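You operate a simulated robot arm through the tools that you are given. There is no shell and no other tool.

The job below is to be done with a simulated robot arm. You get a single attempt, and the scene is never put back.

TASK
Swing the antenna arm out, clamp it and stand the puck on it.
Fine: free the clamp knob first; the puck antenna goes on last, in the middle of the plate.

The check looks at the end state, three seconds after you hand in, the way a careful person would. Anything else that was tipped, shoved, dropped, spilled or broken makes it a failure.

THE ROBOT
A 7-joint arm with a two-finger parallel gripper, fixed in place. Base frame: the origin is on the floor under the middle of its stand, x ahead of it, y to its left, z up; the work surface is at about z = 833. Units: mm, degrees, N and s.
It reaches about 966 mm from its shoulder. Its first joint turns from -166.0 to 166.0 degrees. Payload 3.43 kg.
The tool frame sits at the grasp point between the pads (the TCP): z along the fingers, y along the line on which they close. The tips reach 30 mm beyond it. The gripper opens to 94 mm. The fingers are 28 mm wide and 10 mm thick; the gripper's body (50 by 96 mm) begins 55 mm behind the TCP.
Orientation is that of the tool frame in the base frame, as [roll, pitch, yaw] about the fixed x, y, z axes, in that order (R = Rz(yaw) Ry(pitch) Rx(roll)). With the fingers straight down and closing along the base's y, the tool's x points along the base's -x, its y along +y and its z along -z.

THE INTERFACE
- The arm moves only by the tool apply_moves. Its argument "targets" is a list of rows, each a list of 7 numbers: the shift along the tool's x, y, z in units of 25 mm (1.0 is 25 mm), then the turn, a rotation vector about the tool's x, y, z in units of 6 degrees (1.0 is 6 degrees), then the opening, from 0 (shut) to 1 (fully open). In form: [[x, y, z, wx, wy, wz, claw], ...]. A call has 1 to 20 rows; each row shifts and turns the commanded pose from where the row before left it, along the tool's axes as they then stand. A call with a number of a shift or a turn outside -1 to 1 is refused whole. Rows are played at 5 a second. More than 50 mm and 8.6 degrees between two rows, or a gripper value outside its range, and nothing of the call is played. A pose out of reach is approached as far as the arm can. The call stops where the force on the tool passes 60 N (or 10 N more than at its start, if that is more) or the arm is blocked; 0.2 s more then pass. Each finger travels about 45 mm/s and halts on what it meets, pressing with about 32 N; the grip force reading is that of the motor and also rises with nothing between the fingers. The clock runs only during rows and for 0.2 s after the last one: add rows that do not move to give the fingers time. The reply holds the time, the measured pose of the TCP, the force on the tool along the base axes, the opening and the grip force, in the units named above and with some noise, with the torque about the TCP (base axes, N m) and any sound that the robot's microphone picked up, and new pictures: "pictures" is both (left out), scene, wrist or none.
- Cameras (640 x 400 px; columns grow to the right, rows downward): "scene" is fixed at [51.8, -651.1, 1479.3]; the picture's right is [0.61, -0.79, 0.00], its down [-0.58, -0.44, -0.69] and it looks along [0.54, 0.42, -0.73] (base axes); focal length 214 px, centre (320, 200). "wrist" rides on the gripper at [76, 14, -103] in the tool frame; the picture's right is [-0.18, 0.98, 0.00], its down [-0.75, -0.14, -0.64] and it looks along [-0.63, -0.12, 0.77] (tool axes); focal length 243 px, centre (320, 200). There is no depth. A picture from a camera that has moved, and an enlarged one, comes with that camera's place and axes in the base frame and with its lens.
- move_column(by): slides the trunk up (or, below 0, down) by that many mm; the arm rides with it, the base frame stays. It gives what a move gives, with no picture.
- enlarge(camera, box): a new picture of the part [left, top, right, bottom] of that camera's present view, enlarged. The clock stands still meanwhile.
- finish_job(): hands the job in; it is judged then, once.

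Places have to be worked out from the pictures, the camera data and where the tool is seen. Open the gripper and draw the arm clear of the work before you hand the job in, unless the task says otherwise.

The tools are called as name(argument=value, ...) on one line, values as JSON. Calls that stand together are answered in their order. apply_moves: Moves the arm, as the interface text tells. Its arguments: {"type":"object","properties":{"targets":{"type":"array","items":{"type":"array","items":{"type":"number"}}},"pictures":{"type":"string","enum":["both","scene","wrist","none"]}},"required":["targets"]} The other tools are called the same way: move_column (by) moves the trunk up or down; enlarge (camera, box) takes an enlarged picture of a part of a camera's view; finish_job () hands the job in.

At the start:

```text
clock: 0.0
eef_pos: [473.0, -250.6, 1254.7]
tool_rot: [179.9, 0.0, 179.9]
contact_force: [-0.2, 0.2, 0.4]
ft_torque: [-0.03, 0.02, 0.02]
finger_gap: 94.1
finger_force: 0.1
trunk travel left (down, up): [-400.0, 90.0]
```

scene: 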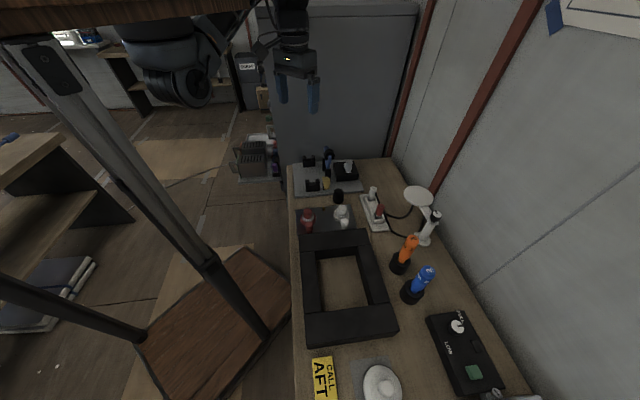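
wrist: 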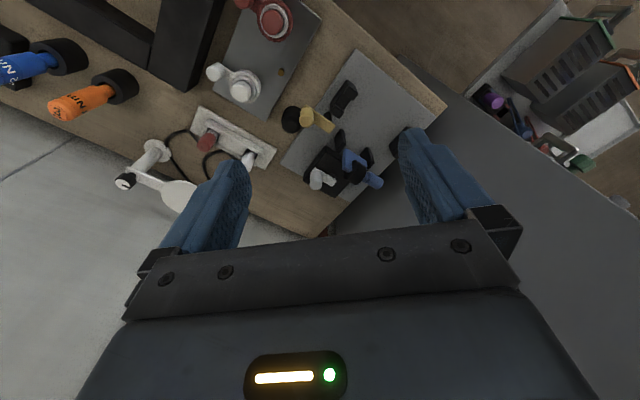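

I start by looking closer at the parts of the scene that matter: the arm/plate with the knob, and the puck antenna.

enlarge(camera="scene", box=[340, 160, 480, 260])

enlarge(camera="scene", box=[290, 300, 530, 400])

enlarge(camera="wrist", box=[80, 80, 300, 220])

enlarge(camera="scene", box=[280, 140, 400, 240])

```text
4.00 times, centred on (410, 210) of scene
camera zoom: at [51.8, -651.1, 1479.3], right [0.61, -0.79, 0.0], down [-0.58, -0.44, -0.69], along [0.54, 0.42, -0.73], focal length 858 px, centre (-40, 160)
```

zoom: 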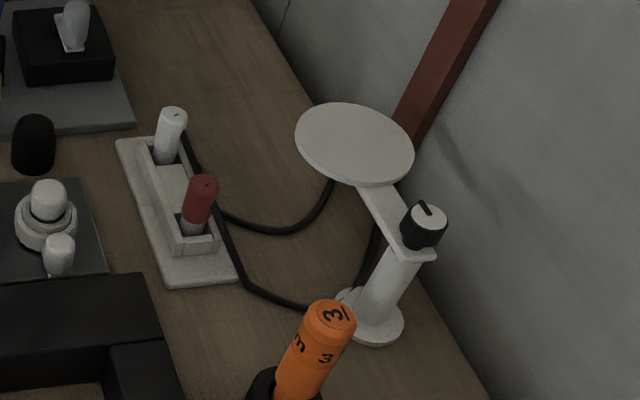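

```text
2.67 times, centred on (410, 350) of scene
camera zoom: at [51.8, -651.1, 1479.3], right [0.61, -0.79, 0.0], down [-0.58, -0.44, -0.69], along [0.54, 0.42, -0.73], focal length 572 px, centre (80, -200)
```

zoom: 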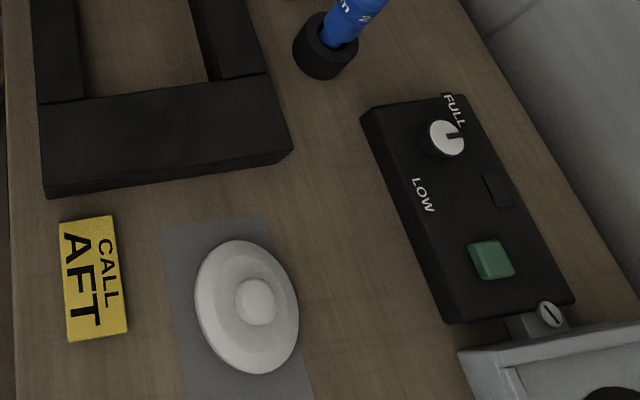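

```text
2.86 times, centred on (190, 150) of wrist
camera zoom: at [399.0, -236.2, 1357.4], right [0.18, 0.98, 0.0], down [0.75, -0.14, 0.64], along [0.63, -0.12, -0.77], focal length 693 px, centre (691, 343)
```

zoom: 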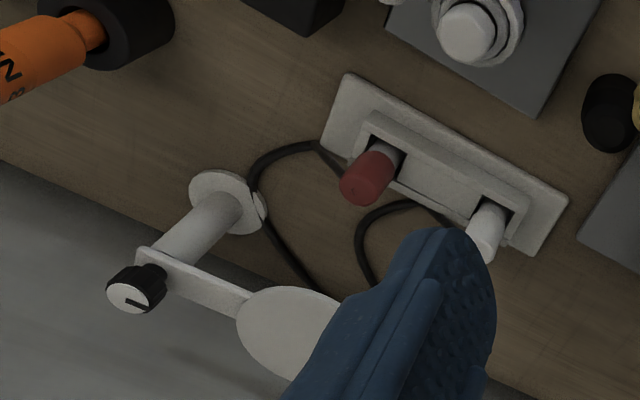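

```text
4.00 times, centred on (340, 190) of scene
camera zoom: at [51.8, -651.1, 1479.3], right [0.61, -0.79, 0.0], down [-0.58, -0.44, -0.69], along [0.54, 0.42, -0.73], focal length 858 px, centre (240, 240)
```

zoom: 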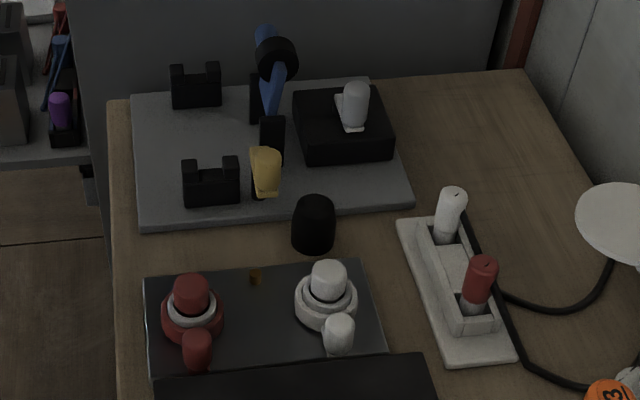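

Post base is near (603,-677), knob top near z≈958, plate near (679,-601), puck near (154,-741). I move the wrist camera toward the post, staying high, to view the clamp closely.

apply_moves(targets=[[0.08, -0.98, 0.19, 0, 0, 0, 1], [0.08, -0.98, 0.19, 0, 0, 0, 1], [0.08, -0.98, 0.19, 0, 0, 0, 1], [0.08, -0.98, 0.19, 0, 0, 0, 1], [0.08, -0.98, 0.19, 0, 0, 0, 1], [0.08, -0.98, 0.19, 0, 0, 0, 1], [0.08, -0.98, 0.19, 0, 0, 0, 1], [0.08, -0.98, 0.19, 0, 0, 0, 1], [0.08, -0.98, 0.19, 0, 0, 0, 1], [0.08, -0.98, 0.19, 0, 0, 0, 1], [0.08, -0.98, 0.19, 0, 0, 0, 1], [0.08, -0.98, 0.19, 0, 0, 0, 1], [0.08, -0.98, 0.19, 0, 0, 0, 1]])

```text
clock: 2.8
eef_pos: [446.4, -567.9, 1192.0]
tool_rot: [180.0, 0.0, -180.0]
contact_force: [0.4, 0.1, -0.8]
ft_torque: [0.02, 0.0, -0.01]
finger_gap: 93.9
finger_force: 0.0
trunk travel left (down, up): [-400.0, 90.0]
camera wrist: at [372.2, -554.3, 1295.1], right [0.18, 0.98, 0.0], down [0.75, -0.14, 0.64], along [0.63, -0.12, -0.77], focal length 243 px, centre (320, 200)
```

scene: 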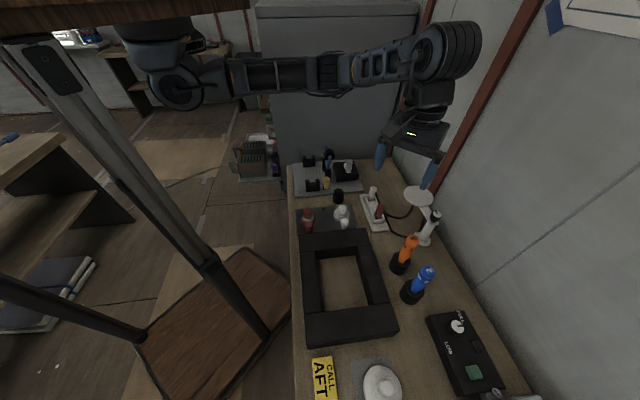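
wrist: 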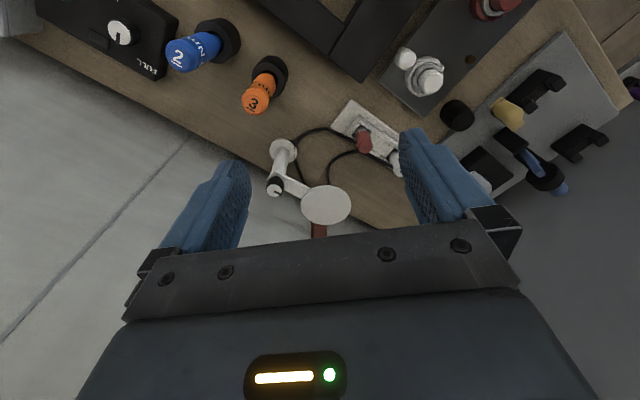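

enlarge(camera="wrist", box=[240, 120, 400, 240])

enlarge(camera="scene", box=[390, 170, 460, 260])

```text
3.33 times, centred on (320, 180) of wrist
camera zoom: at [372.2, -554.3, 1295.1], right [0.18, 0.98, 0.0], down [0.75, -0.14, 0.64], along [0.63, -0.12, -0.77], focal length 809 px, centre (320, 267)
```

zoom: 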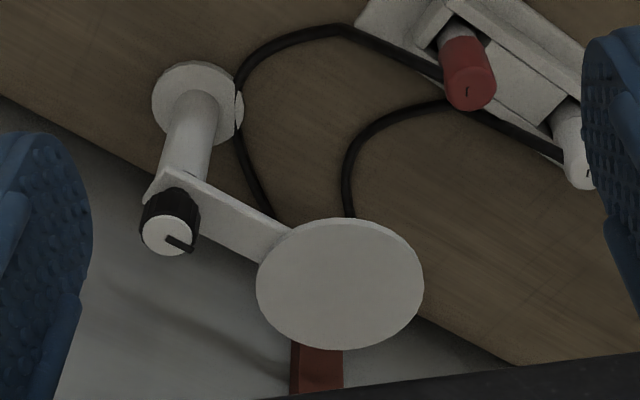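

```text
4.44 times, centred on (425, 215) of scene
camera zoom: at [51.8, -651.1, 1479.3], right [0.61, -0.79, 0.0], down [-0.58, -0.44, -0.69], along [0.54, 0.42, -0.73], focal length 953 px, centre (-147, 133)
```

zoom: 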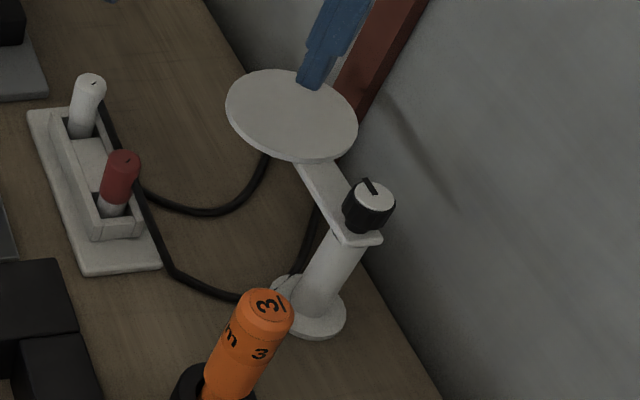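

The clamp knob top is at about (606,-678,965) with its pointer roughly along the bar; plate top at about (681,-601,937); the bench is turned 45° to the base. I turn the tool 45° to line up with the bench and move in for a close look.

apply_moves(targets=[[0, 0, 0, 0, 0, 0.9375, 1], [0, 0, 0, 0, 0, 0.9375, 1], [0, 0, 0, 0, 0, 0.9375, 1], [0, 0, 0, 0, 0, 0.9375, 1], [0, 0, 0, 0, 0, 0.9375, 1], [0, 0, 0, 0, 0, 0.9375, 1], [0, 0, 0, 0, 0, 0.9375, 1], [0, 0, 0, 0, 0, 0.9375, 1], [-0.725, 0.337, 0.847, 0, 0, 0, 1], [-0.725, 0.337, 0.847, 0, 0, 0, 1], [-0.725, 0.337, 0.847, 0, 0, 0, 1], [-0.725, 0.337, 0.847, 0, 0, 0, 1], [-0.725, 0.337, 0.847, 0, 0, 0, 1], [-0.725, 0.337, 0.847, 0, 0, 0, 1]])

```text
clock: 5.8
eef_pos: [557.2, -610.0, 1063.1]
tool_rot: [179.9, 0.0, 135.1]
contact_force: [-0.5, 0.3, 1.0]
ft_torque: [-0.02, 0.0, 0.01]
finger_gap: 93.9
finger_force: 0.0
trunk travel left (down, up): [-400.0, 90.0]
camera wrist: at [515.3, -546.0, 1165.9], right [0.83, 0.56, 0.0], down [0.43, -0.63, 0.64], along [0.36, -0.53, -0.77], focal length 243 px, centre (320, 200)
```

scene: 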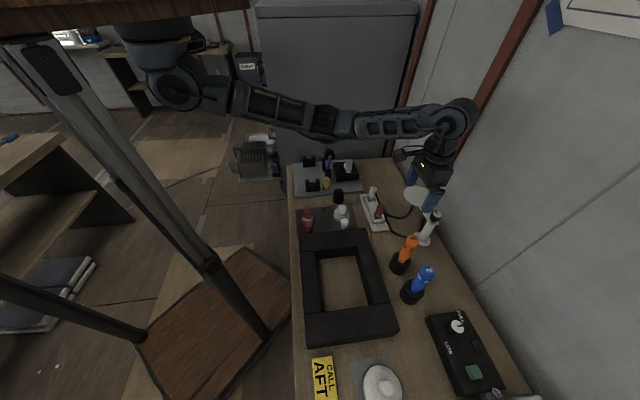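
wrist: 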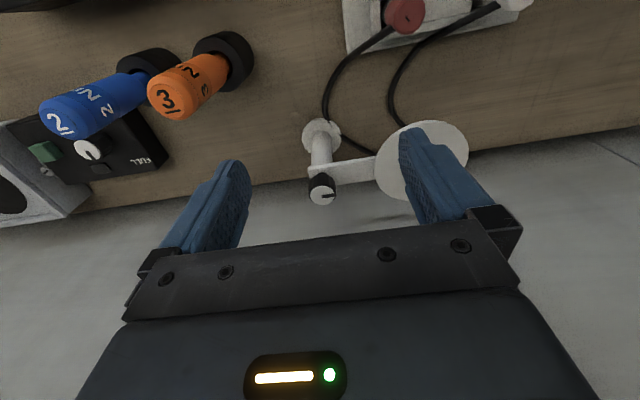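

enlarge(camera="wrist", box=[270, 110, 430, 220])

enlarge(camera="wrist", box=[295, 160, 365, 210])

enlarge(camera="scene", box=[385, 130, 485, 260])

```text
3.64 times, centred on (350, 165) of wrist
camera zoom: at [515.3, -546.0, 1165.9], right [0.83, 0.56, 0.0], down [0.43, -0.63, 0.64], along [0.36, -0.53, -0.77], focal length 882 px, centre (211, 327)
```

zoom: 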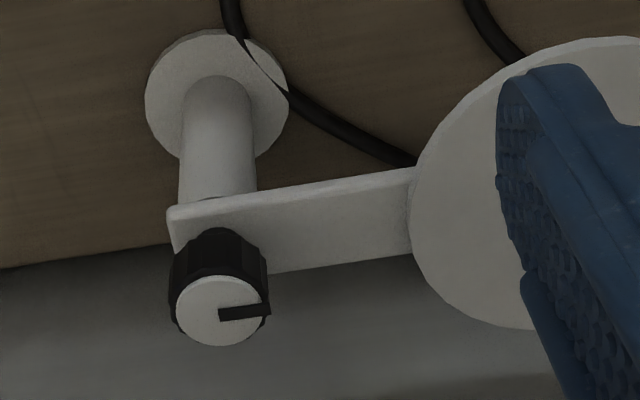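

```text
8.00 times, centred on (330, 185) of wrist
camera zoom: at [515.3, -546.0, 1165.9], right [0.83, 0.56, 0.0], down [0.43, -0.63, 0.64], along [0.36, -0.53, -0.77], focal length 1941 px, centre (240, 320)
```

zoom: 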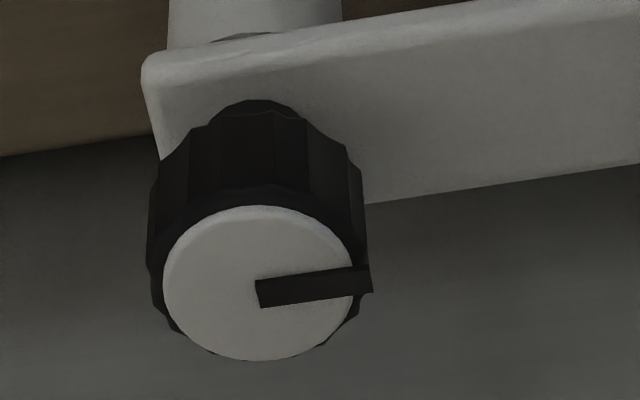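

```text
3.08 times, centred on (435, 195) of scene
camera zoom: at [51.8, -651.1, 1479.3], right [0.61, -0.79, 0.0], down [-0.58, -0.44, -0.69], along [0.54, 0.42, -0.73], focal length 660 px, centre (-34, 215)
```

zoom: 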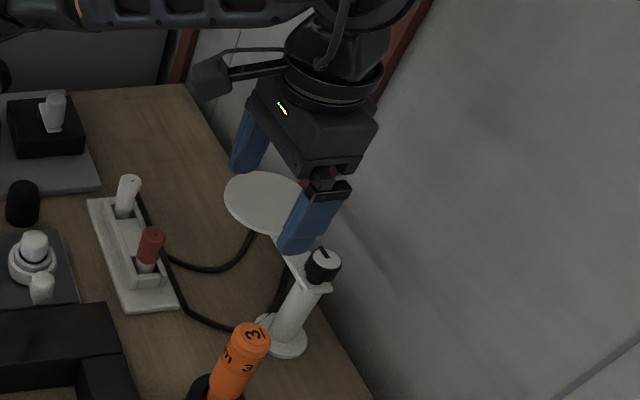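

Clear view: a 30 mm fluted knob with pointer along the bar, bar end on the post. I move above the knob with fingers partly open and turn the tool to the start angle for a counter-clockwise loosening turn.

apply_moves(targets=[[-0.832, -0.134, 0.33, 0, 0, 0, 0.66], [-0.832, -0.134, 0.33, 0, 0, 0, 0.66], [-0.832, -0.134, 0.33, 0, 0, 0, 0.66], [-0.832, -0.134, 0.33, 0, 0, 0, 0.66], [0, 0, 0, 0, 0, 0.952, 0.66], [0, 0, 0, 0, 0, 0.952, 0.66], [0, 0, 0, 0, 0, 0.952, 0.66], [0, 0, 0, 0, 0, 0.952, 0.66], [0, 0, 0, 0, 0, 0.952, 0.66], [0, 0, 0, 0, 0, 0.952, 0.66], [0, 0, 0, 0, 0, 0.952, 0.66], [0, 0, 0, 0, 0, 0, 0.66]])

```text
clock: 8.4
eef_pos: [608.9, -677.5, 1031.3]
tool_rot: [180.0, 0.0, 95.0]
contact_force: [-0.2, 0.4, -0.1]
ft_torque: [0.02, -0.02, -0.01]
finger_gap: 61.9
finger_force: 0.0
trunk travel left (down, up): [-400.0, 90.0]
camera wrist: at [618.1, -601.3, 1134.8], right [1.0, -0.1, 0.0], down [-0.07, -0.76, 0.64], along [-0.06, -0.64, -0.77], focal length 243 px, centre (320, 200)
```

scene: 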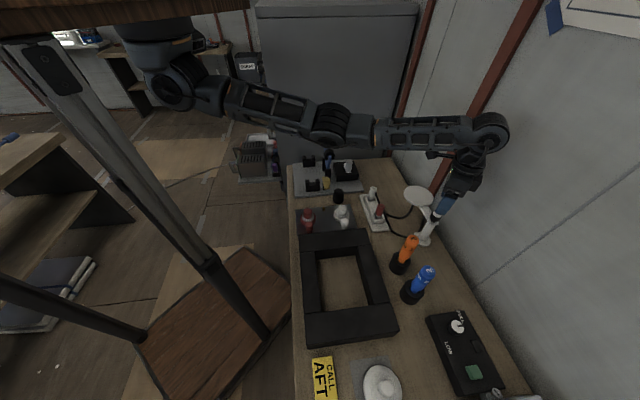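
wrist: 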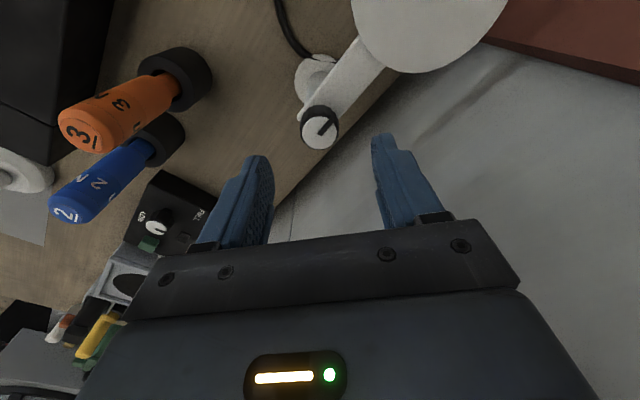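

enlarge(camera="wrist", box=[270, 90, 370, 160])

enlarge(camera="scene", box=[400, 140, 500, 250])

```text
5.71 times, centred on (320, 125) of wrist
camera zoom: at [618.1, -601.3, 1134.8], right [1.0, -0.1, 0.0], down [-0.07, -0.76, 0.64], along [-0.06, -0.64, -0.77], focal length 1386 px, centre (320, 629)
```

zoom: 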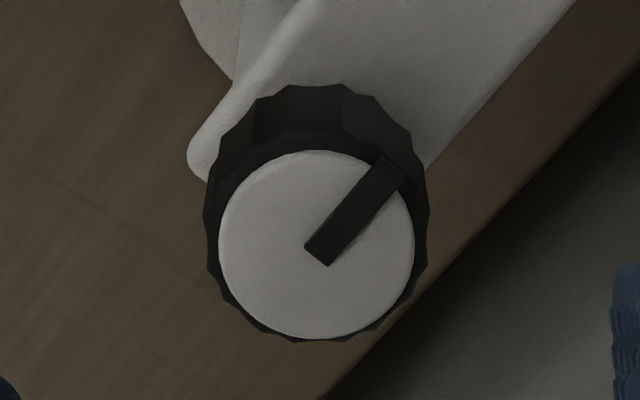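

```text
3.64 times, centred on (450, 195) of scene
camera zoom: at [51.8, -651.1, 1479.3], right [0.61, -0.79, 0.0], down [-0.58, -0.44, -0.69], along [0.54, 0.42, -0.73], focal length 780 px, centre (-153, 218)
```

zoom: 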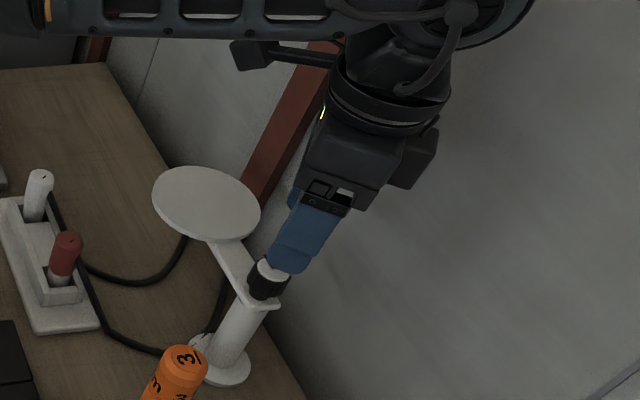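

The knob centre sits within 1 mm of the tool axis. I descend so the finger tips are about 20 mm below the knob's top, clear of the bar, and check before closing.

apply_moves(targets=[[0, -0.012, 0.5, 0, 0, 0, 0.66], [0, -0.012, 0.5, 0, 0, 0, 0.66], [0, -0.012, 0.5, 0, 0, 0, 0.66], [0, 0, 0.45, 0, 0, 0, 0.66], [0, 0, 0.3, 0, 0, 0, 0.66]])

```text
clock: 9.6
eef_pos: [608.8, -677.7, 974.1]
tool_rot: [-180.0, -0.1, 95.0]
contact_force: [0.0, 0.6, 0.7]
ft_torque: [0.02, -0.01, -0.03]
finger_gap: 61.9
finger_force: 0.1
trunk travel left (down, up): [-400.0, 90.0]
camera wrist: at [617.9, -602.1, 1077.5], right [1.0, -0.1, 0.0], down [-0.07, -0.76, 0.64], along [-0.06, -0.64, -0.77], focal length 243 px, centre (320, 200)
```

scene: 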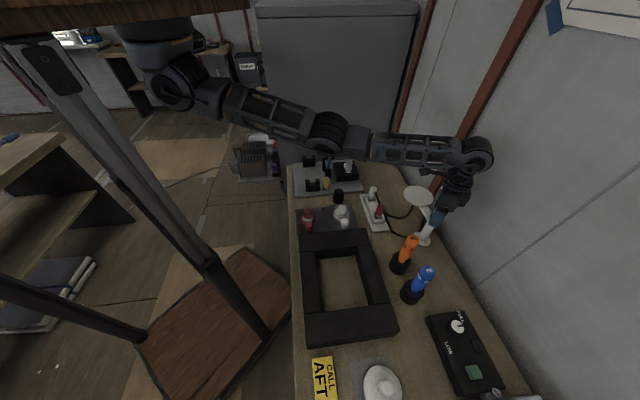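
wrist: 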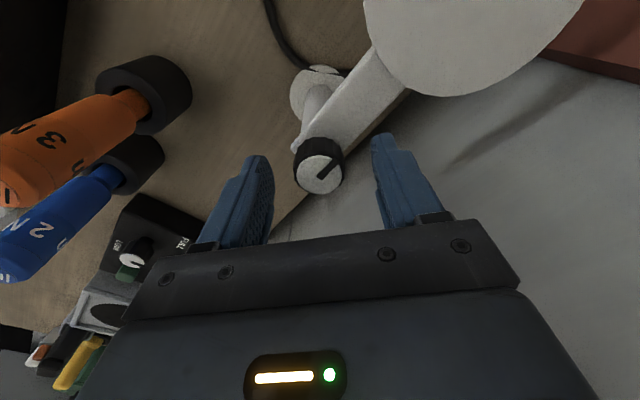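

The knob stands between the pads at the right depth. I close the fingers on it.

apply_moves(targets=[[0, 0, 0, 0, 0, 0, 0.2], [0, 0, 0, 0, 0, 0, 0.2], [0, 0, 0, 0, 0, 0, 0.2], [0, 0, 0, 0, 0, 0, 0.1], [0, 0, 0, 0, 0, 0, 0.1]], pictures="wrist")

enlarge(camera="wrist", box=[250, 90, 400, 200])

```text
clock: 10.8
eef_pos: [607.5, -678.6, 974.3]
tool_rot: [180.0, 0.0, 95.0]
contact_force: [-6.0, 1.7, -0.7]
ft_torque: [0.1, -0.35, 0.01]
finger_gap: 30.6
finger_force: 44.7
trunk travel left (down, up): [-400.0, 90.0]
camera wrist: at [617.4, -602.3, 1077.5], right [1.0, -0.1, 0.0], down [-0.07, -0.76, 0.64], along [-0.06, -0.64, -0.77], focal length 243 px, centre (320, 200)
```

wrist: 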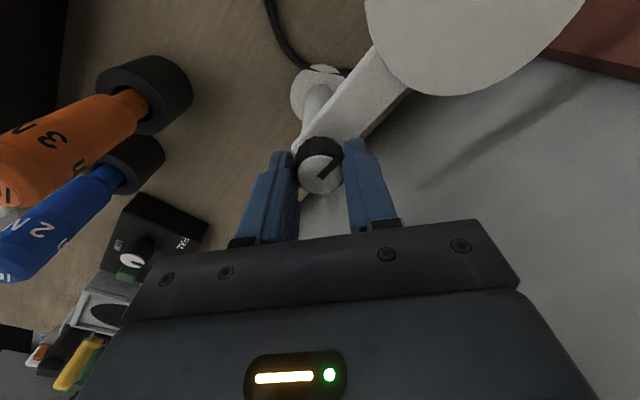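

```text
3.64 times, centred on (325, 145) of wrist
camera zoom: at [617.4, -602.3, 1077.5], right [1.0, -0.1, 0.0], down [-0.07, -0.76, 0.64], along [-0.06, -0.64, -0.77], focal length 882 px, centre (302, 400)
```

zoom: 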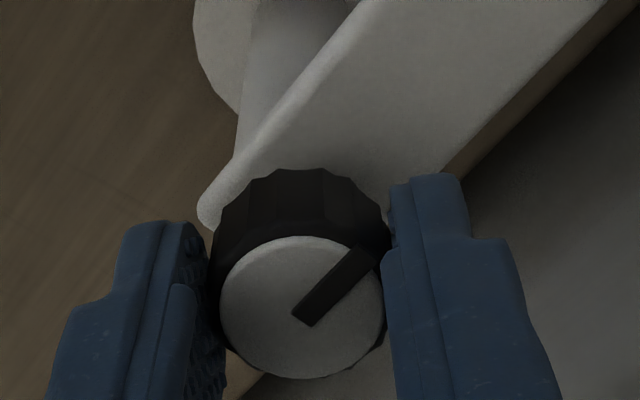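

Firm grip on the knob with a small side load. I ease the load and start turning counter-clockwise (seen from above) by about 20° and watch torque and sound.

apply_moves(targets=[[0, -0.03, 0, 0, 0, 0, 0.1], [0, 0, 0, 0, 0, -0.5, 0.1], [0, 0, 0, 0, 0, -0.5, 0.1], [0, 0, 0, 0, 0, -0.5, 0.1], [0, 0, 0, 0, 0, -0.5, 0.1], [0, 0, 0, 0, 0, -0.5, 0.1], [0, 0, 0, 0, 0, -0.5, 0.1]], pictures="wrist")

enlarge(camera="wrist", box=[250, 90, 400, 200])

```text
clock: 12.4
eef_pos: [607.5, -678.3, 973.7]
tool_rot: [-180.0, 0.2, 113.2]
contact_force: [12.8, -13.5, -6.0]
ft_torque: [-0.16, 0.16, 0.03]
finger_gap: 30.8
finger_force: 44.7
trunk travel left (down, up): [-400.0, 90.0]
camera wrist: at [592.9, -603.5, 1077.4], right [0.98, 0.22, 0.0], down [0.17, -0.75, 0.64], along [0.14, -0.63, -0.77], focal length 243 px, centre (320, 200)
```

wrist: 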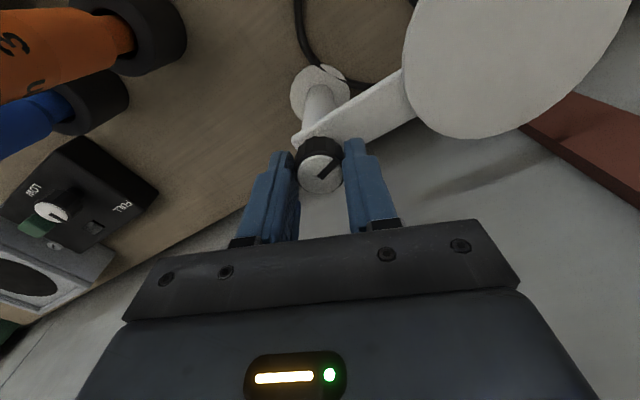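

```text
3.64 times, centred on (325, 145) of wrist
camera zoom: at [592.9, -603.5, 1077.4], right [0.98, 0.22, 0.0], down [0.17, -0.75, 0.64], along [0.14, -0.63, -0.77], focal length 882 px, centre (302, 400)
```

zoom: 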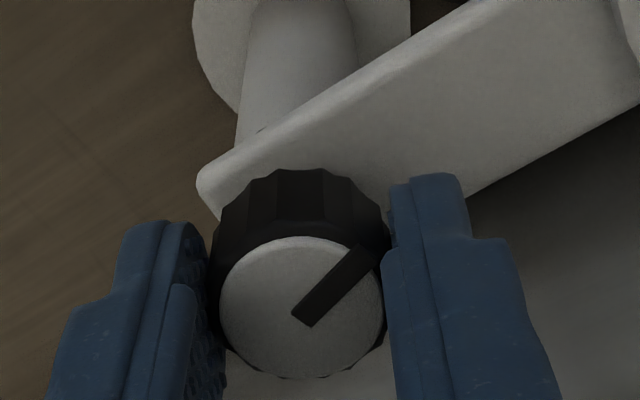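

The knob turns with the fingers while the bar stays put, but a side load of ~18 N has built up. I shift the tool about 1 mm along that load and check the force.

apply_moves(targets=[[-0.04, 0.015, 0, 0, 0, 0, 0.1], [0, 0, 0, 0, 0, 0, 0.1]], pictures="none")

```text
clock: 13.0
eef_pos: [607.7, -679.0, 974.2]
tool_rot: [-179.9, 0.0, 113.0]
contact_force: [7.1, -5.3, -7.8]
ft_torque: [-0.64, -1.05, 0.0]
finger_gap: 30.4
finger_force: 44.9
trunk travel left (down, up): [-400.0, 90.0]
```

Load dropped to ~9 N. I trim slightly further and keep turning counter-clockwise another 24°.

apply_moves(targets=[[-0.015, 0.015, 0, 0, 0, 0, 0.1], [0, 0, 0, 0, 0, -0.7, 0.1], [0, 0, 0, 0, 0, -0.7, 0.1], [0, 0, 0, 0, 0, -0.7, 0.1], [0, 0, 0, 0, 0, -0.7, 0.1], [0, 0, 0, 0, 0, -0.7, 0.1], [0, 0, 0, 0, 0, 0, 0.1]], pictures="wrist")

enlarge(camera="wrist", box=[250, 90, 400, 200])

```text
clock: 14.6
eef_pos: [608.6, -679.1, 974.6]
tool_rot: [-180.0, -0.2, 134.0]
contact_force: [-5.5, 9.7, -18.1]
ft_torque: [-0.25, 0.43, 0.02]
finger_gap: 30.6
finger_force: 44.5
trunk travel left (down, up): [-400.0, 90.0]
camera wrist: at [567.4, -615.1, 1077.9], right [0.83, 0.55, 0.0], down [0.42, -0.64, 0.64], along [0.35, -0.53, -0.77], focal length 243 px, centre (320, 200)
```

wrist: 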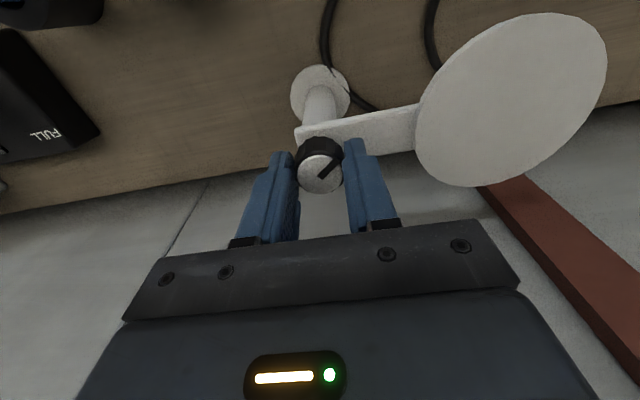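

```text
3.64 times, centred on (325, 145) of wrist
camera zoom: at [567.4, -615.1, 1077.9], right [0.83, 0.55, 0.0], down [0.42, -0.64, 0.64], along [0.35, -0.53, -0.77], focal length 882 px, centre (302, 400)
```

zoom: 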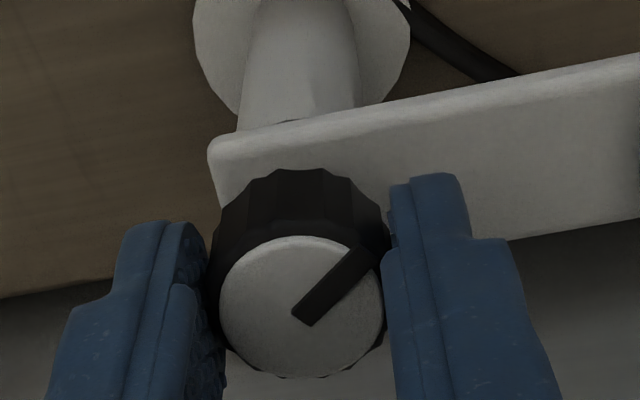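

About 39° turned so far with no slip. I relieve the small side and vertical loads before continuing.

apply_moves(targets=[[0.025, 0.005, 0.05, 0, 0, 0, 0.1], [0, 0, 0, 0, 0, 0, 0.1]], pictures="none")

```text
clock: 15.2
eef_pos: [607.5, -678.6, 975.3]
tool_rot: [-179.9, -0.1, 133.9]
contact_force: [-9.8, 12.1, -13.1]
ft_torque: [0.78, 1.23, -0.02]
finger_gap: 30.4
finger_force: 45.2
trunk travel left (down, up): [-400.0, 90.0]
```

apply_moves(targets=[[0, 0, 0, 0, 0, 0, 0.1], [0, 0, 0, 0, 0, 0, 0.1], [0, 0, 0, 0, 0, 0, 0.1]], pictures="none")

```text
clock: 16.0
eef_pos: [608.0, -678.5, 973.5]
tool_rot: [179.9, -0.1, 134.0]
contact_force: [-16.5, 12.3, -12.6]
ft_torque: [0.94, 0.38, -0.02]
finger_gap: 30.3
finger_force: 44.8
trunk travel left (down, up): [-400.0, 90.0]
```

apply_moves(targets=[[0.04, 0, 0.03, 0, 0, 0, 0.1], [0, 0, 0, 0, 0, -0.7, 0.1], [0, 0, 0, 0, 0, -0.7, 0.1], [0, 0, 0, 0, 0, -0.7, 0.1], [0, 0, 0, 0, 0, -0.7, 0.1], [0, 0, 0, 0, 0, -0.7, 0.1], [0, 0, 0, 0, 0, 0, 0.1]], pictures="wrist")

enlarge(camera="wrist", box=[250, 90, 400, 200])

```text
clock: 17.6
eef_pos: [608.5, -679.2, 974.1]
tool_rot: [-180.0, 0.2, 155.2]
contact_force: [-7.4, -2.0, 2.9]
ft_torque: [0.33, -0.25, 0.01]
finger_gap: 30.6
finger_force: 45.0
trunk travel left (down, up): [-400.0, 90.0]
camera wrist: at [546.5, -634.2, 1077.5], right [0.58, 0.81, 0.0], down [0.62, -0.44, 0.64], along [0.52, -0.37, -0.77], focal length 243 px, centre (320, 200)
```

wrist: 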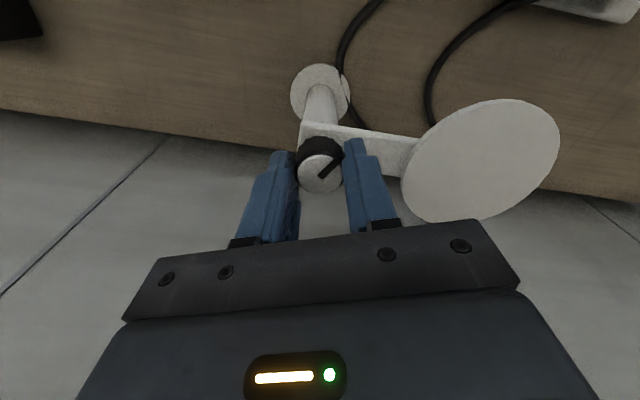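

```text
3.64 times, centred on (325, 145) of wrist
camera zoom: at [546.5, -634.2, 1077.5], right [0.58, 0.81, 0.0], down [0.62, -0.44, 0.64], along [0.52, -0.37, -0.77], focal length 882 px, centre (302, 400)
```

zoom: 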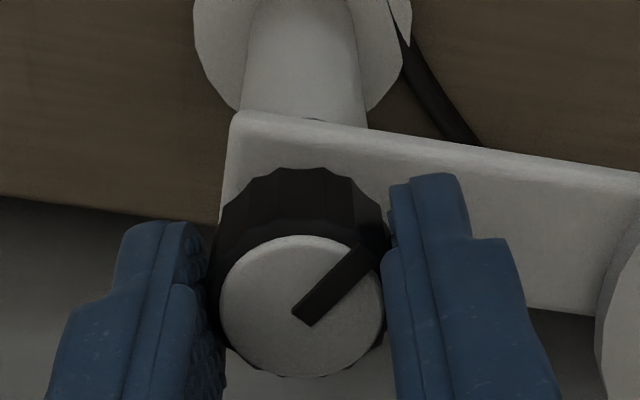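

60° turned, loads low, no slip, bar still in place. I continue another 24°.

apply_moves(targets=[[0, 0, 0, 0, 0, -0.7, 0.1], [0, 0, 0, 0, 0, -0.7, 0.1], [0, 0, 0, 0, 0, -0.7, 0.1], [0, 0, 0, 0, 0, -0.7, 0.1], [0, 0, 0, 0, 0, -0.7, 0.1], [0, 0, 0, 0, 0, -0.5, 0.1], [0, 0, 0, 0, 0, 0, 0.1]])

enlarge(camera="wrist", box=[250, 90, 400, 200])

```text
clock: 19.2
eef_pos: [607.6, -678.1, 974.7]
tool_rot: [-179.9, 0.1, 179.1]
contact_force: [11.6, -19.8, 9.0]
ft_torque: [-0.28, -0.27, 0.0]
finger_gap: 30.6
finger_force: 44.8
trunk travel left (down, up): [-400.0, 90.0]
camera wrist: at [533.6, -663.7, 1077.5], right [0.2, 0.98, 0.0], down [0.75, -0.15, 0.64], along [0.63, -0.13, -0.77], focal length 243 px, centre (320, 200)
```

scene: 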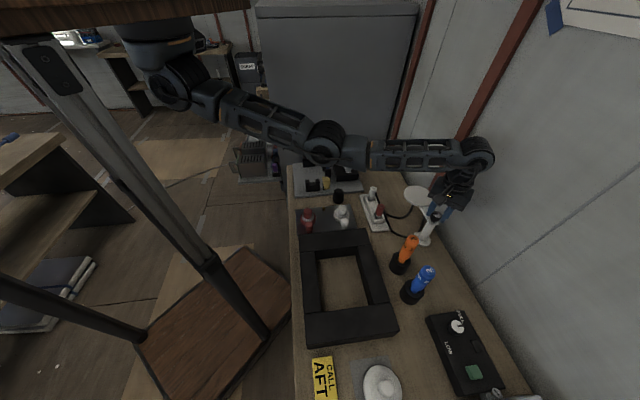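
wrist: 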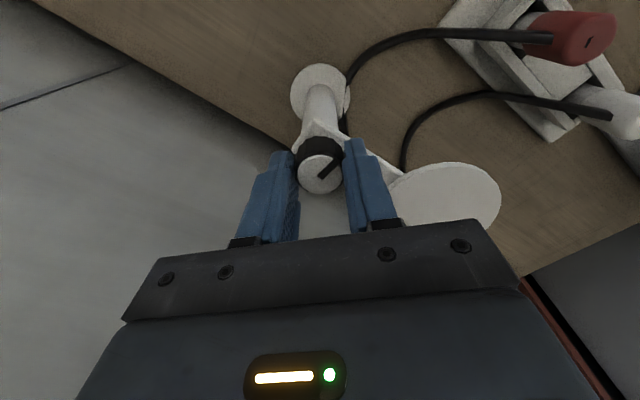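

```text
3.64 times, centred on (325, 145) of wrist
camera zoom: at [533.6, -663.7, 1077.5], right [0.2, 0.98, 0.0], down [0.75, -0.15, 0.64], along [0.63, -0.13, -0.77], focal length 882 px, centre (302, 400)
```

zoom: 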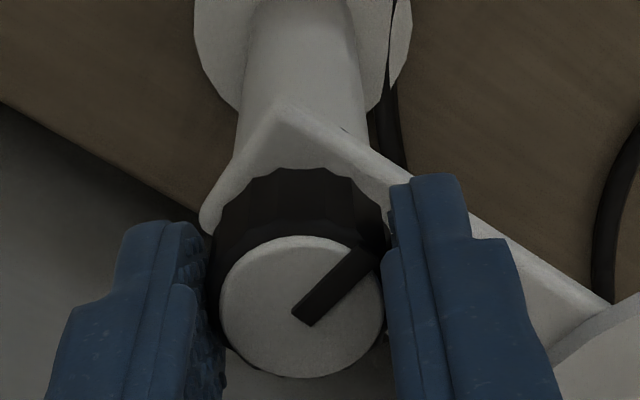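

84° turned with no end stop felt. I release the knob and rise straight up, to then test whether the arm is free.

apply_moves(targets=[[0, 0, 0, 0, 0, 0, 0.66], [0, 0, 0, 0, 0, 0, 0.66], [0, 0, -0.2, 0, 0, 0, 0.66], [0, 0, -0.8, 0, 0, 0, 0.66], [0, 0, -0.8, 0, 0, 0, 0.66], [0, 0, -0.8, 0, 0, 0, 0.66]])

enlarge(camera="wrist", box=[250, 60, 430, 180])

```text
clock: 20.6
eef_pos: [608.4, -677.9, 1038.5]
tool_rot: [180.0, 0.0, 179.0]
contact_force: [0.7, 0.0, 0.4]
ft_torque: [-0.01, -0.01, 0.01]
finger_gap: 62.0
finger_force: 0.1
trunk travel left (down, up): [-400.0, 90.0]
camera wrist: at [533.9, -662.4, 1141.8], right [0.2, 0.98, 0.0], down [0.75, -0.15, 0.64], along [0.63, -0.13, -0.77], focal length 243 px, centre (320, 200)
```

scene: 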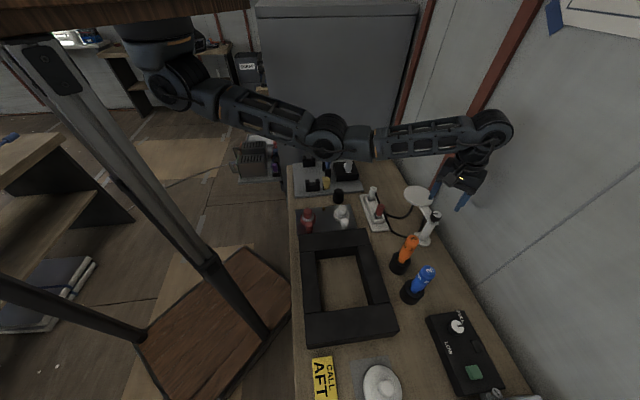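
wrist: 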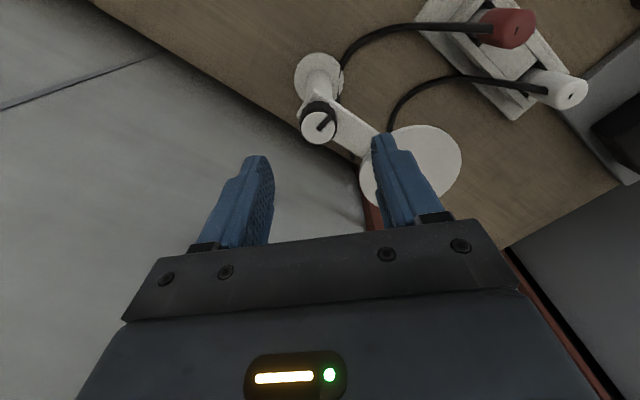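

```text
3.33 times, centred on (340, 120) of wrist
camera zoom: at [533.9, -662.4, 1141.8], right [0.2, 0.98, 0.0], down [0.75, -0.15, 0.64], along [0.63, -0.13, -0.77], focal length 809 px, centre (253, 467)
```

zoom: 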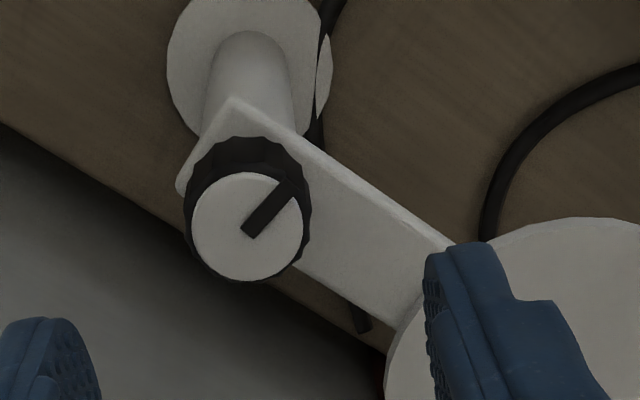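

The knob now points about 90° from the bar. I shift over the bar between knob and plate (still high) and turn the tool so the fingers will straddle the bar.

apply_moves(targets=[[-0.584, 0.588, 0, 0, 0, 0, 0.66], [-0.584, 0.588, 0, 0, 0, 0, 0.66], [0, 0, 0, 0, 0, 0.96, 0.66], [0, 0, 0, 0, 0, 0.96, 0.66], [0, 0, 0, 0, 0, 0.96, 0.66], [0, 0, 0, 0, 0, 0.96, 0.66], [0, 0, 0, 0, 0, 0.96, 0.66], [0, 0, 0, 0, 0, 0.96, 0.66], [0, 0, 0, 0, 0, 0.96, 0.66], [0, 0, 0, 0, 0, 0.96, 0.66], [0, 0, 0, 0, 0, 0.96, 0.66], [0, 0, 0, 0, 0, 0.96, 0.66], [0, 0, 0, 0, 0, 0.96, 0.66], [0, 0, 0, 0, 0, 0.96, 0.66], [0, 0, 0, 0, 0, 0.96, 0.66], [0, 0, 0, 0, 0, 0.96, 0.66], [0, 0, 0, 0, 0, 0, 0.66]])

```text
clock: 24.2
eef_pos: [635.4, -648.5, 1037.5]
tool_rot: [-179.9, 0.0, 98.5]
contact_force: [-0.2, 0.2, 0.3]
ft_torque: [0.04, 0.02, 0.01]
finger_gap: 61.9
finger_force: 0.0
trunk travel left (down, up): [-400.0, 90.0]
camera wrist: at [640.9, -571.6, 1141.5], right [1.0, -0.04, 0.0], down [-0.03, -0.77, 0.64], along [-0.03, -0.64, -0.77], focal length 243 px, centre (320, 200)
```

scene: 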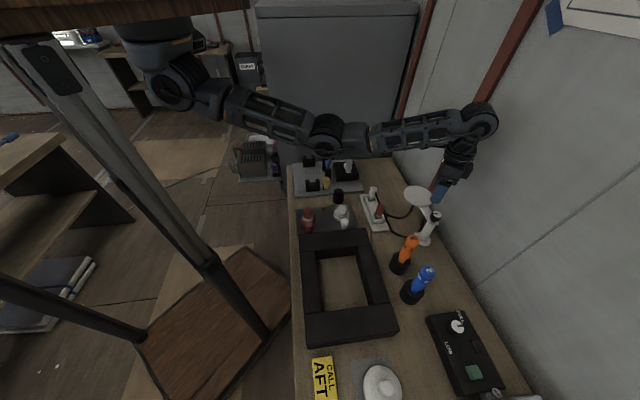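
wrist: 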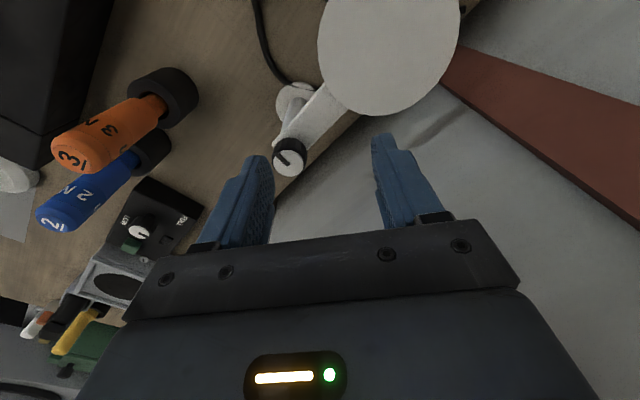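

Reach and turn are fine so far. I continue the turn to yaw 45°.

apply_moves(targets=[[0, 0, 0, 0, 0, 0.892, 0.66], [0, 0, 0, 0, 0, 0.892, 0.66], [0, 0, 0, 0, 0, 0.892, 0.66], [0, 0, 0, 0, 0, 0.892, 0.66], [0, 0, 0, 0, 0, 0.892, 0.66], [0, 0, 0, 0, 0, 0.892, 0.66], [0, 0, 0, 0, 0, 0.892, 0.66], [0, 0, 0, 0, 0, 0.892, 0.66], [0, 0, 0, 0, 0, 0.892, 0.66], [0, 0, 0, 0, 0, 0.892, 0.66], [0, 0, 0, 0, 0, 0, 0.66]])

enlarge(camera="wrist", box=[220, 50, 420, 180])

enlarge(camera="scene", box=[390, 90, 510, 260])

```text
clock: 26.6
eef_pos: [636.2, -649.5, 1039.3]
tool_rot: [180.0, 0.0, 44.8]
contact_force: [0.0, 0.5, 0.1]
ft_torque: [0.02, -0.03, -0.01]
finger_gap: 62.0
finger_force: 0.2
trunk travel left (down, up): [-400.0, 90.0]
camera wrist: at [701.9, -606.1, 1142.2], right [0.56, -0.83, 0.0], down [-0.63, -0.43, 0.64], along [-0.53, -0.36, -0.77], focal length 243 px, centre (320, 200)
```

scene: 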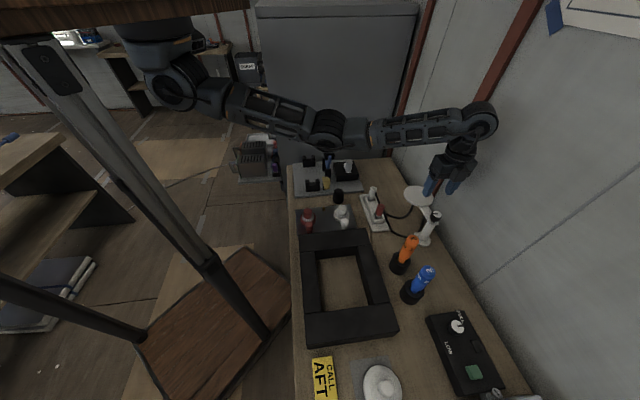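
wrist: 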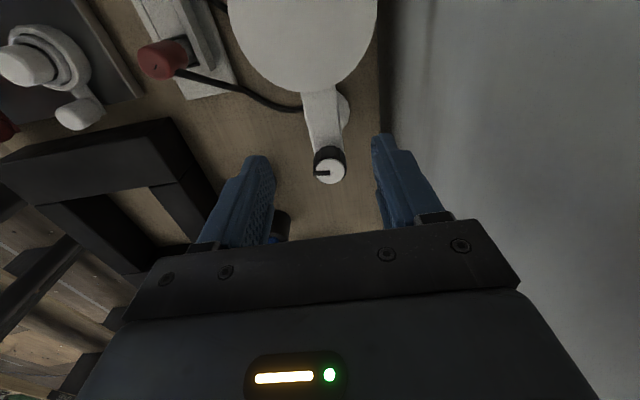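

```text
3.08 times, centred on (320, 115) of wrist
camera zoom: at [701.9, -606.1, 1142.2], right [0.56, -0.83, 0.0], down [-0.63, -0.43, 0.64], along [-0.53, -0.36, -0.77], focal length 746 px, centre (320, 462)
```

zoom: 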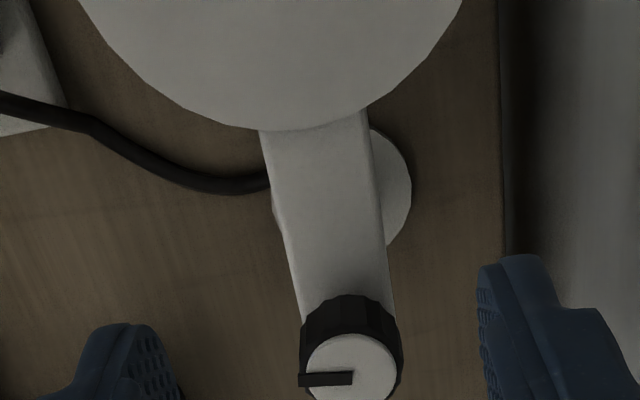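

```text
2.35 times, centred on (450, 175) of scene
camera zoom: at [51.8, -651.1, 1479.3], right [0.61, -0.79, 0.0], down [-0.58, -0.44, -0.69], along [0.54, 0.42, -0.73], focal length 505 px, centre (14, 259)
```

zoom: 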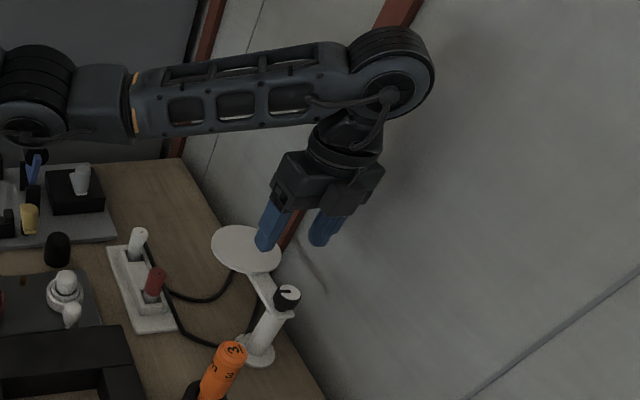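

Fingers straddle the bar with ~5 mm to plate edge and ~7 mm to knob. I descend so the tips pass below the bar.

apply_moves(targets=[[-0.02, 0.07, 0.75, 0, 0, 0, 0.66], [0, 0, 0.75, 0, 0, 0, 0.66], [0, 0, 0.75, 0, 0, 0, 0.66], [0, 0, 0.6, 0, 0, 0, 0.66], [0, 0, 0.45, 0, 0, 0, 0.66], [0, 0, 0.4, 0, 0, 0, 0.66]])

enlarge(camera="wrist", box=[220, 70, 420, 210])

enlarge(camera="scene", box=[390, 150, 480, 250])

```text
clock: 28.0
eef_pos: [637.3, -650.6, 948.8]
tool_rot: [-180.0, -0.1, 45.0]
contact_force: [-0.3, 0.1, -0.8]
ft_torque: [0.01, -0.01, -0.01]
finger_gap: 62.1
finger_force: 0.0
trunk travel left (down, up): [-400.0, 90.0]
camera wrist: at [703.6, -607.7, 1051.7], right [0.56, -0.83, 0.0], down [-0.63, -0.43, 0.64], along [-0.53, -0.36, -0.77], focal length 243 px, centre (320, 200)
```

scene: 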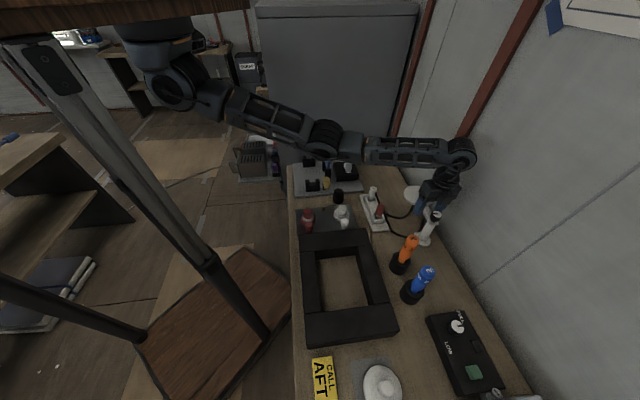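
wrist: 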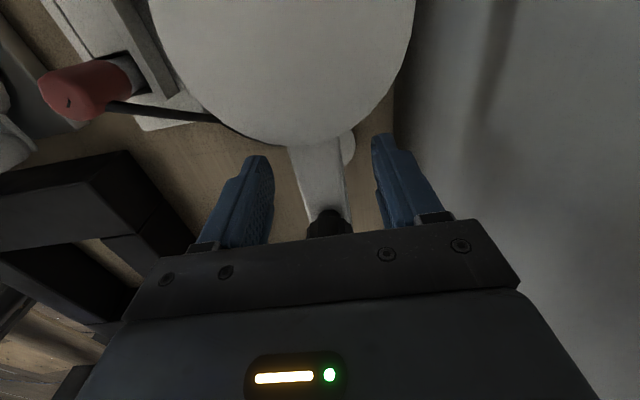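

```text
2.86 times, centred on (320, 140) of wrist
camera zoom: at [703.6, -607.7, 1051.7], right [0.56, -0.83, 0.0], down [-0.63, -0.43, 0.64], along [-0.53, -0.36, -0.77], focal length 693 px, centre (320, 371)
```

zoom: 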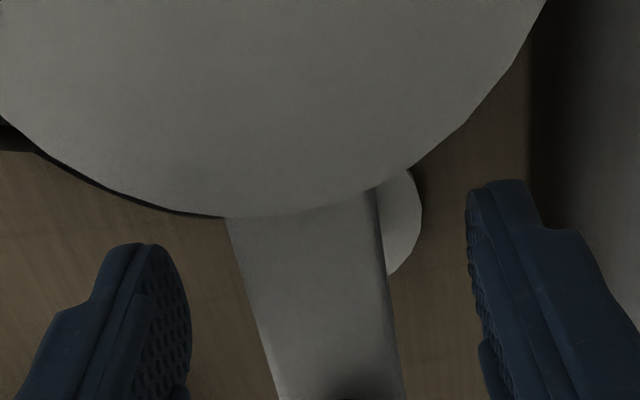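

```text
4.00 times, centred on (435, 200) of scene
camera zoom: at [51.8, -651.1, 1479.3], right [0.61, -0.79, 0.0], down [-0.58, -0.44, -0.69], along [0.54, 0.42, -0.73], focal length 858 px, centre (-140, 200)
```

zoom: 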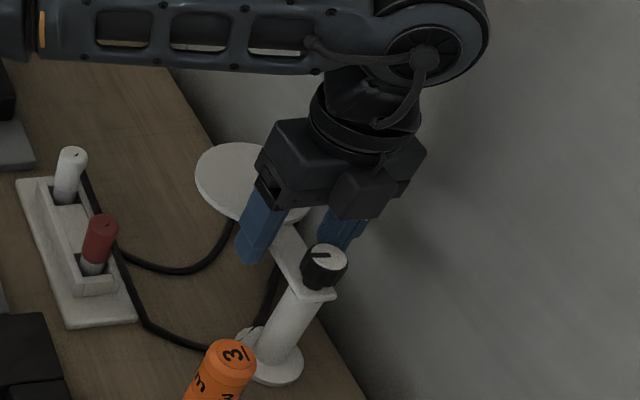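

Tips are beside the bar. I lower 5 mm more, close to a loose straddle (38 mm), and try a gentle 12° swing outwards around the post axis.

apply_moves(targets=[[0, 0, 0.2, 0, 0, 0, 0.41], [0, 0, 0, 0, 0, 0, 0.41], [-0.002, -0.084, 0, 0, 0, -0.5, 0.41], [-0.002, -0.084, 0, 0, 0, -0.5, 0.41], [-0.002, -0.084, 0, 0, 0, -0.5, 0.41], [-0.002, -0.084, 0, 0, 0, -0.5, 0.41]])

enlarge(camera="wrist", box=[220, 70, 420, 210])

```text
clock: 29.4
eef_pos: [631.9, -647.1, 939.8]
tool_rot: [180.0, -0.1, 57.0]
contact_force: [2.0, -0.9, 1.0]
ft_torque: [-0.02, -0.06, -0.05]
finger_gap: 39.8
finger_force: 1.1
trunk travel left (down, up): [-400.0, 90.0]
camera wrist: at [687.4, -590.4, 1043.7], right [0.72, -0.69, 0.0], down [-0.53, -0.55, 0.64], along [-0.44, -0.46, -0.77], focal length 243 px, centre (320, 200)
```

scene: 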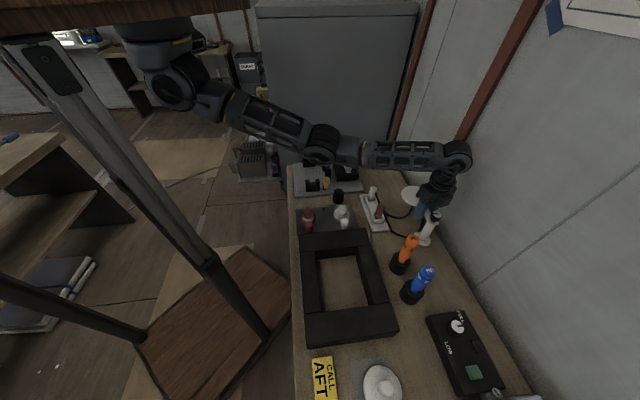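
wrist: 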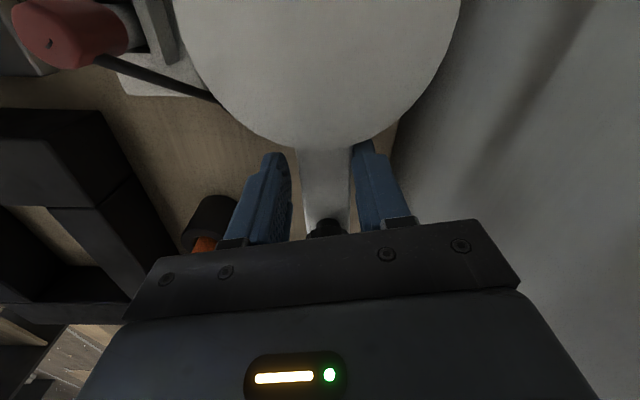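

```text
2.86 times, centred on (320, 140) of wrist
camera zoom: at [687.4, -590.4, 1043.7], right [0.72, -0.69, 0.0], down [-0.53, -0.55, 0.64], along [-0.44, -0.46, -0.77], focal length 693 px, centre (320, 371)
```

zoom: 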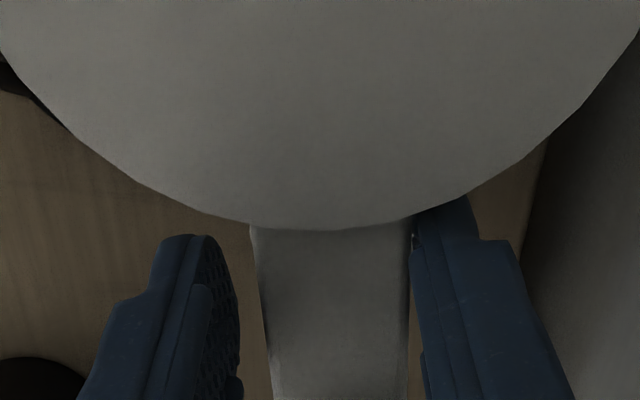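

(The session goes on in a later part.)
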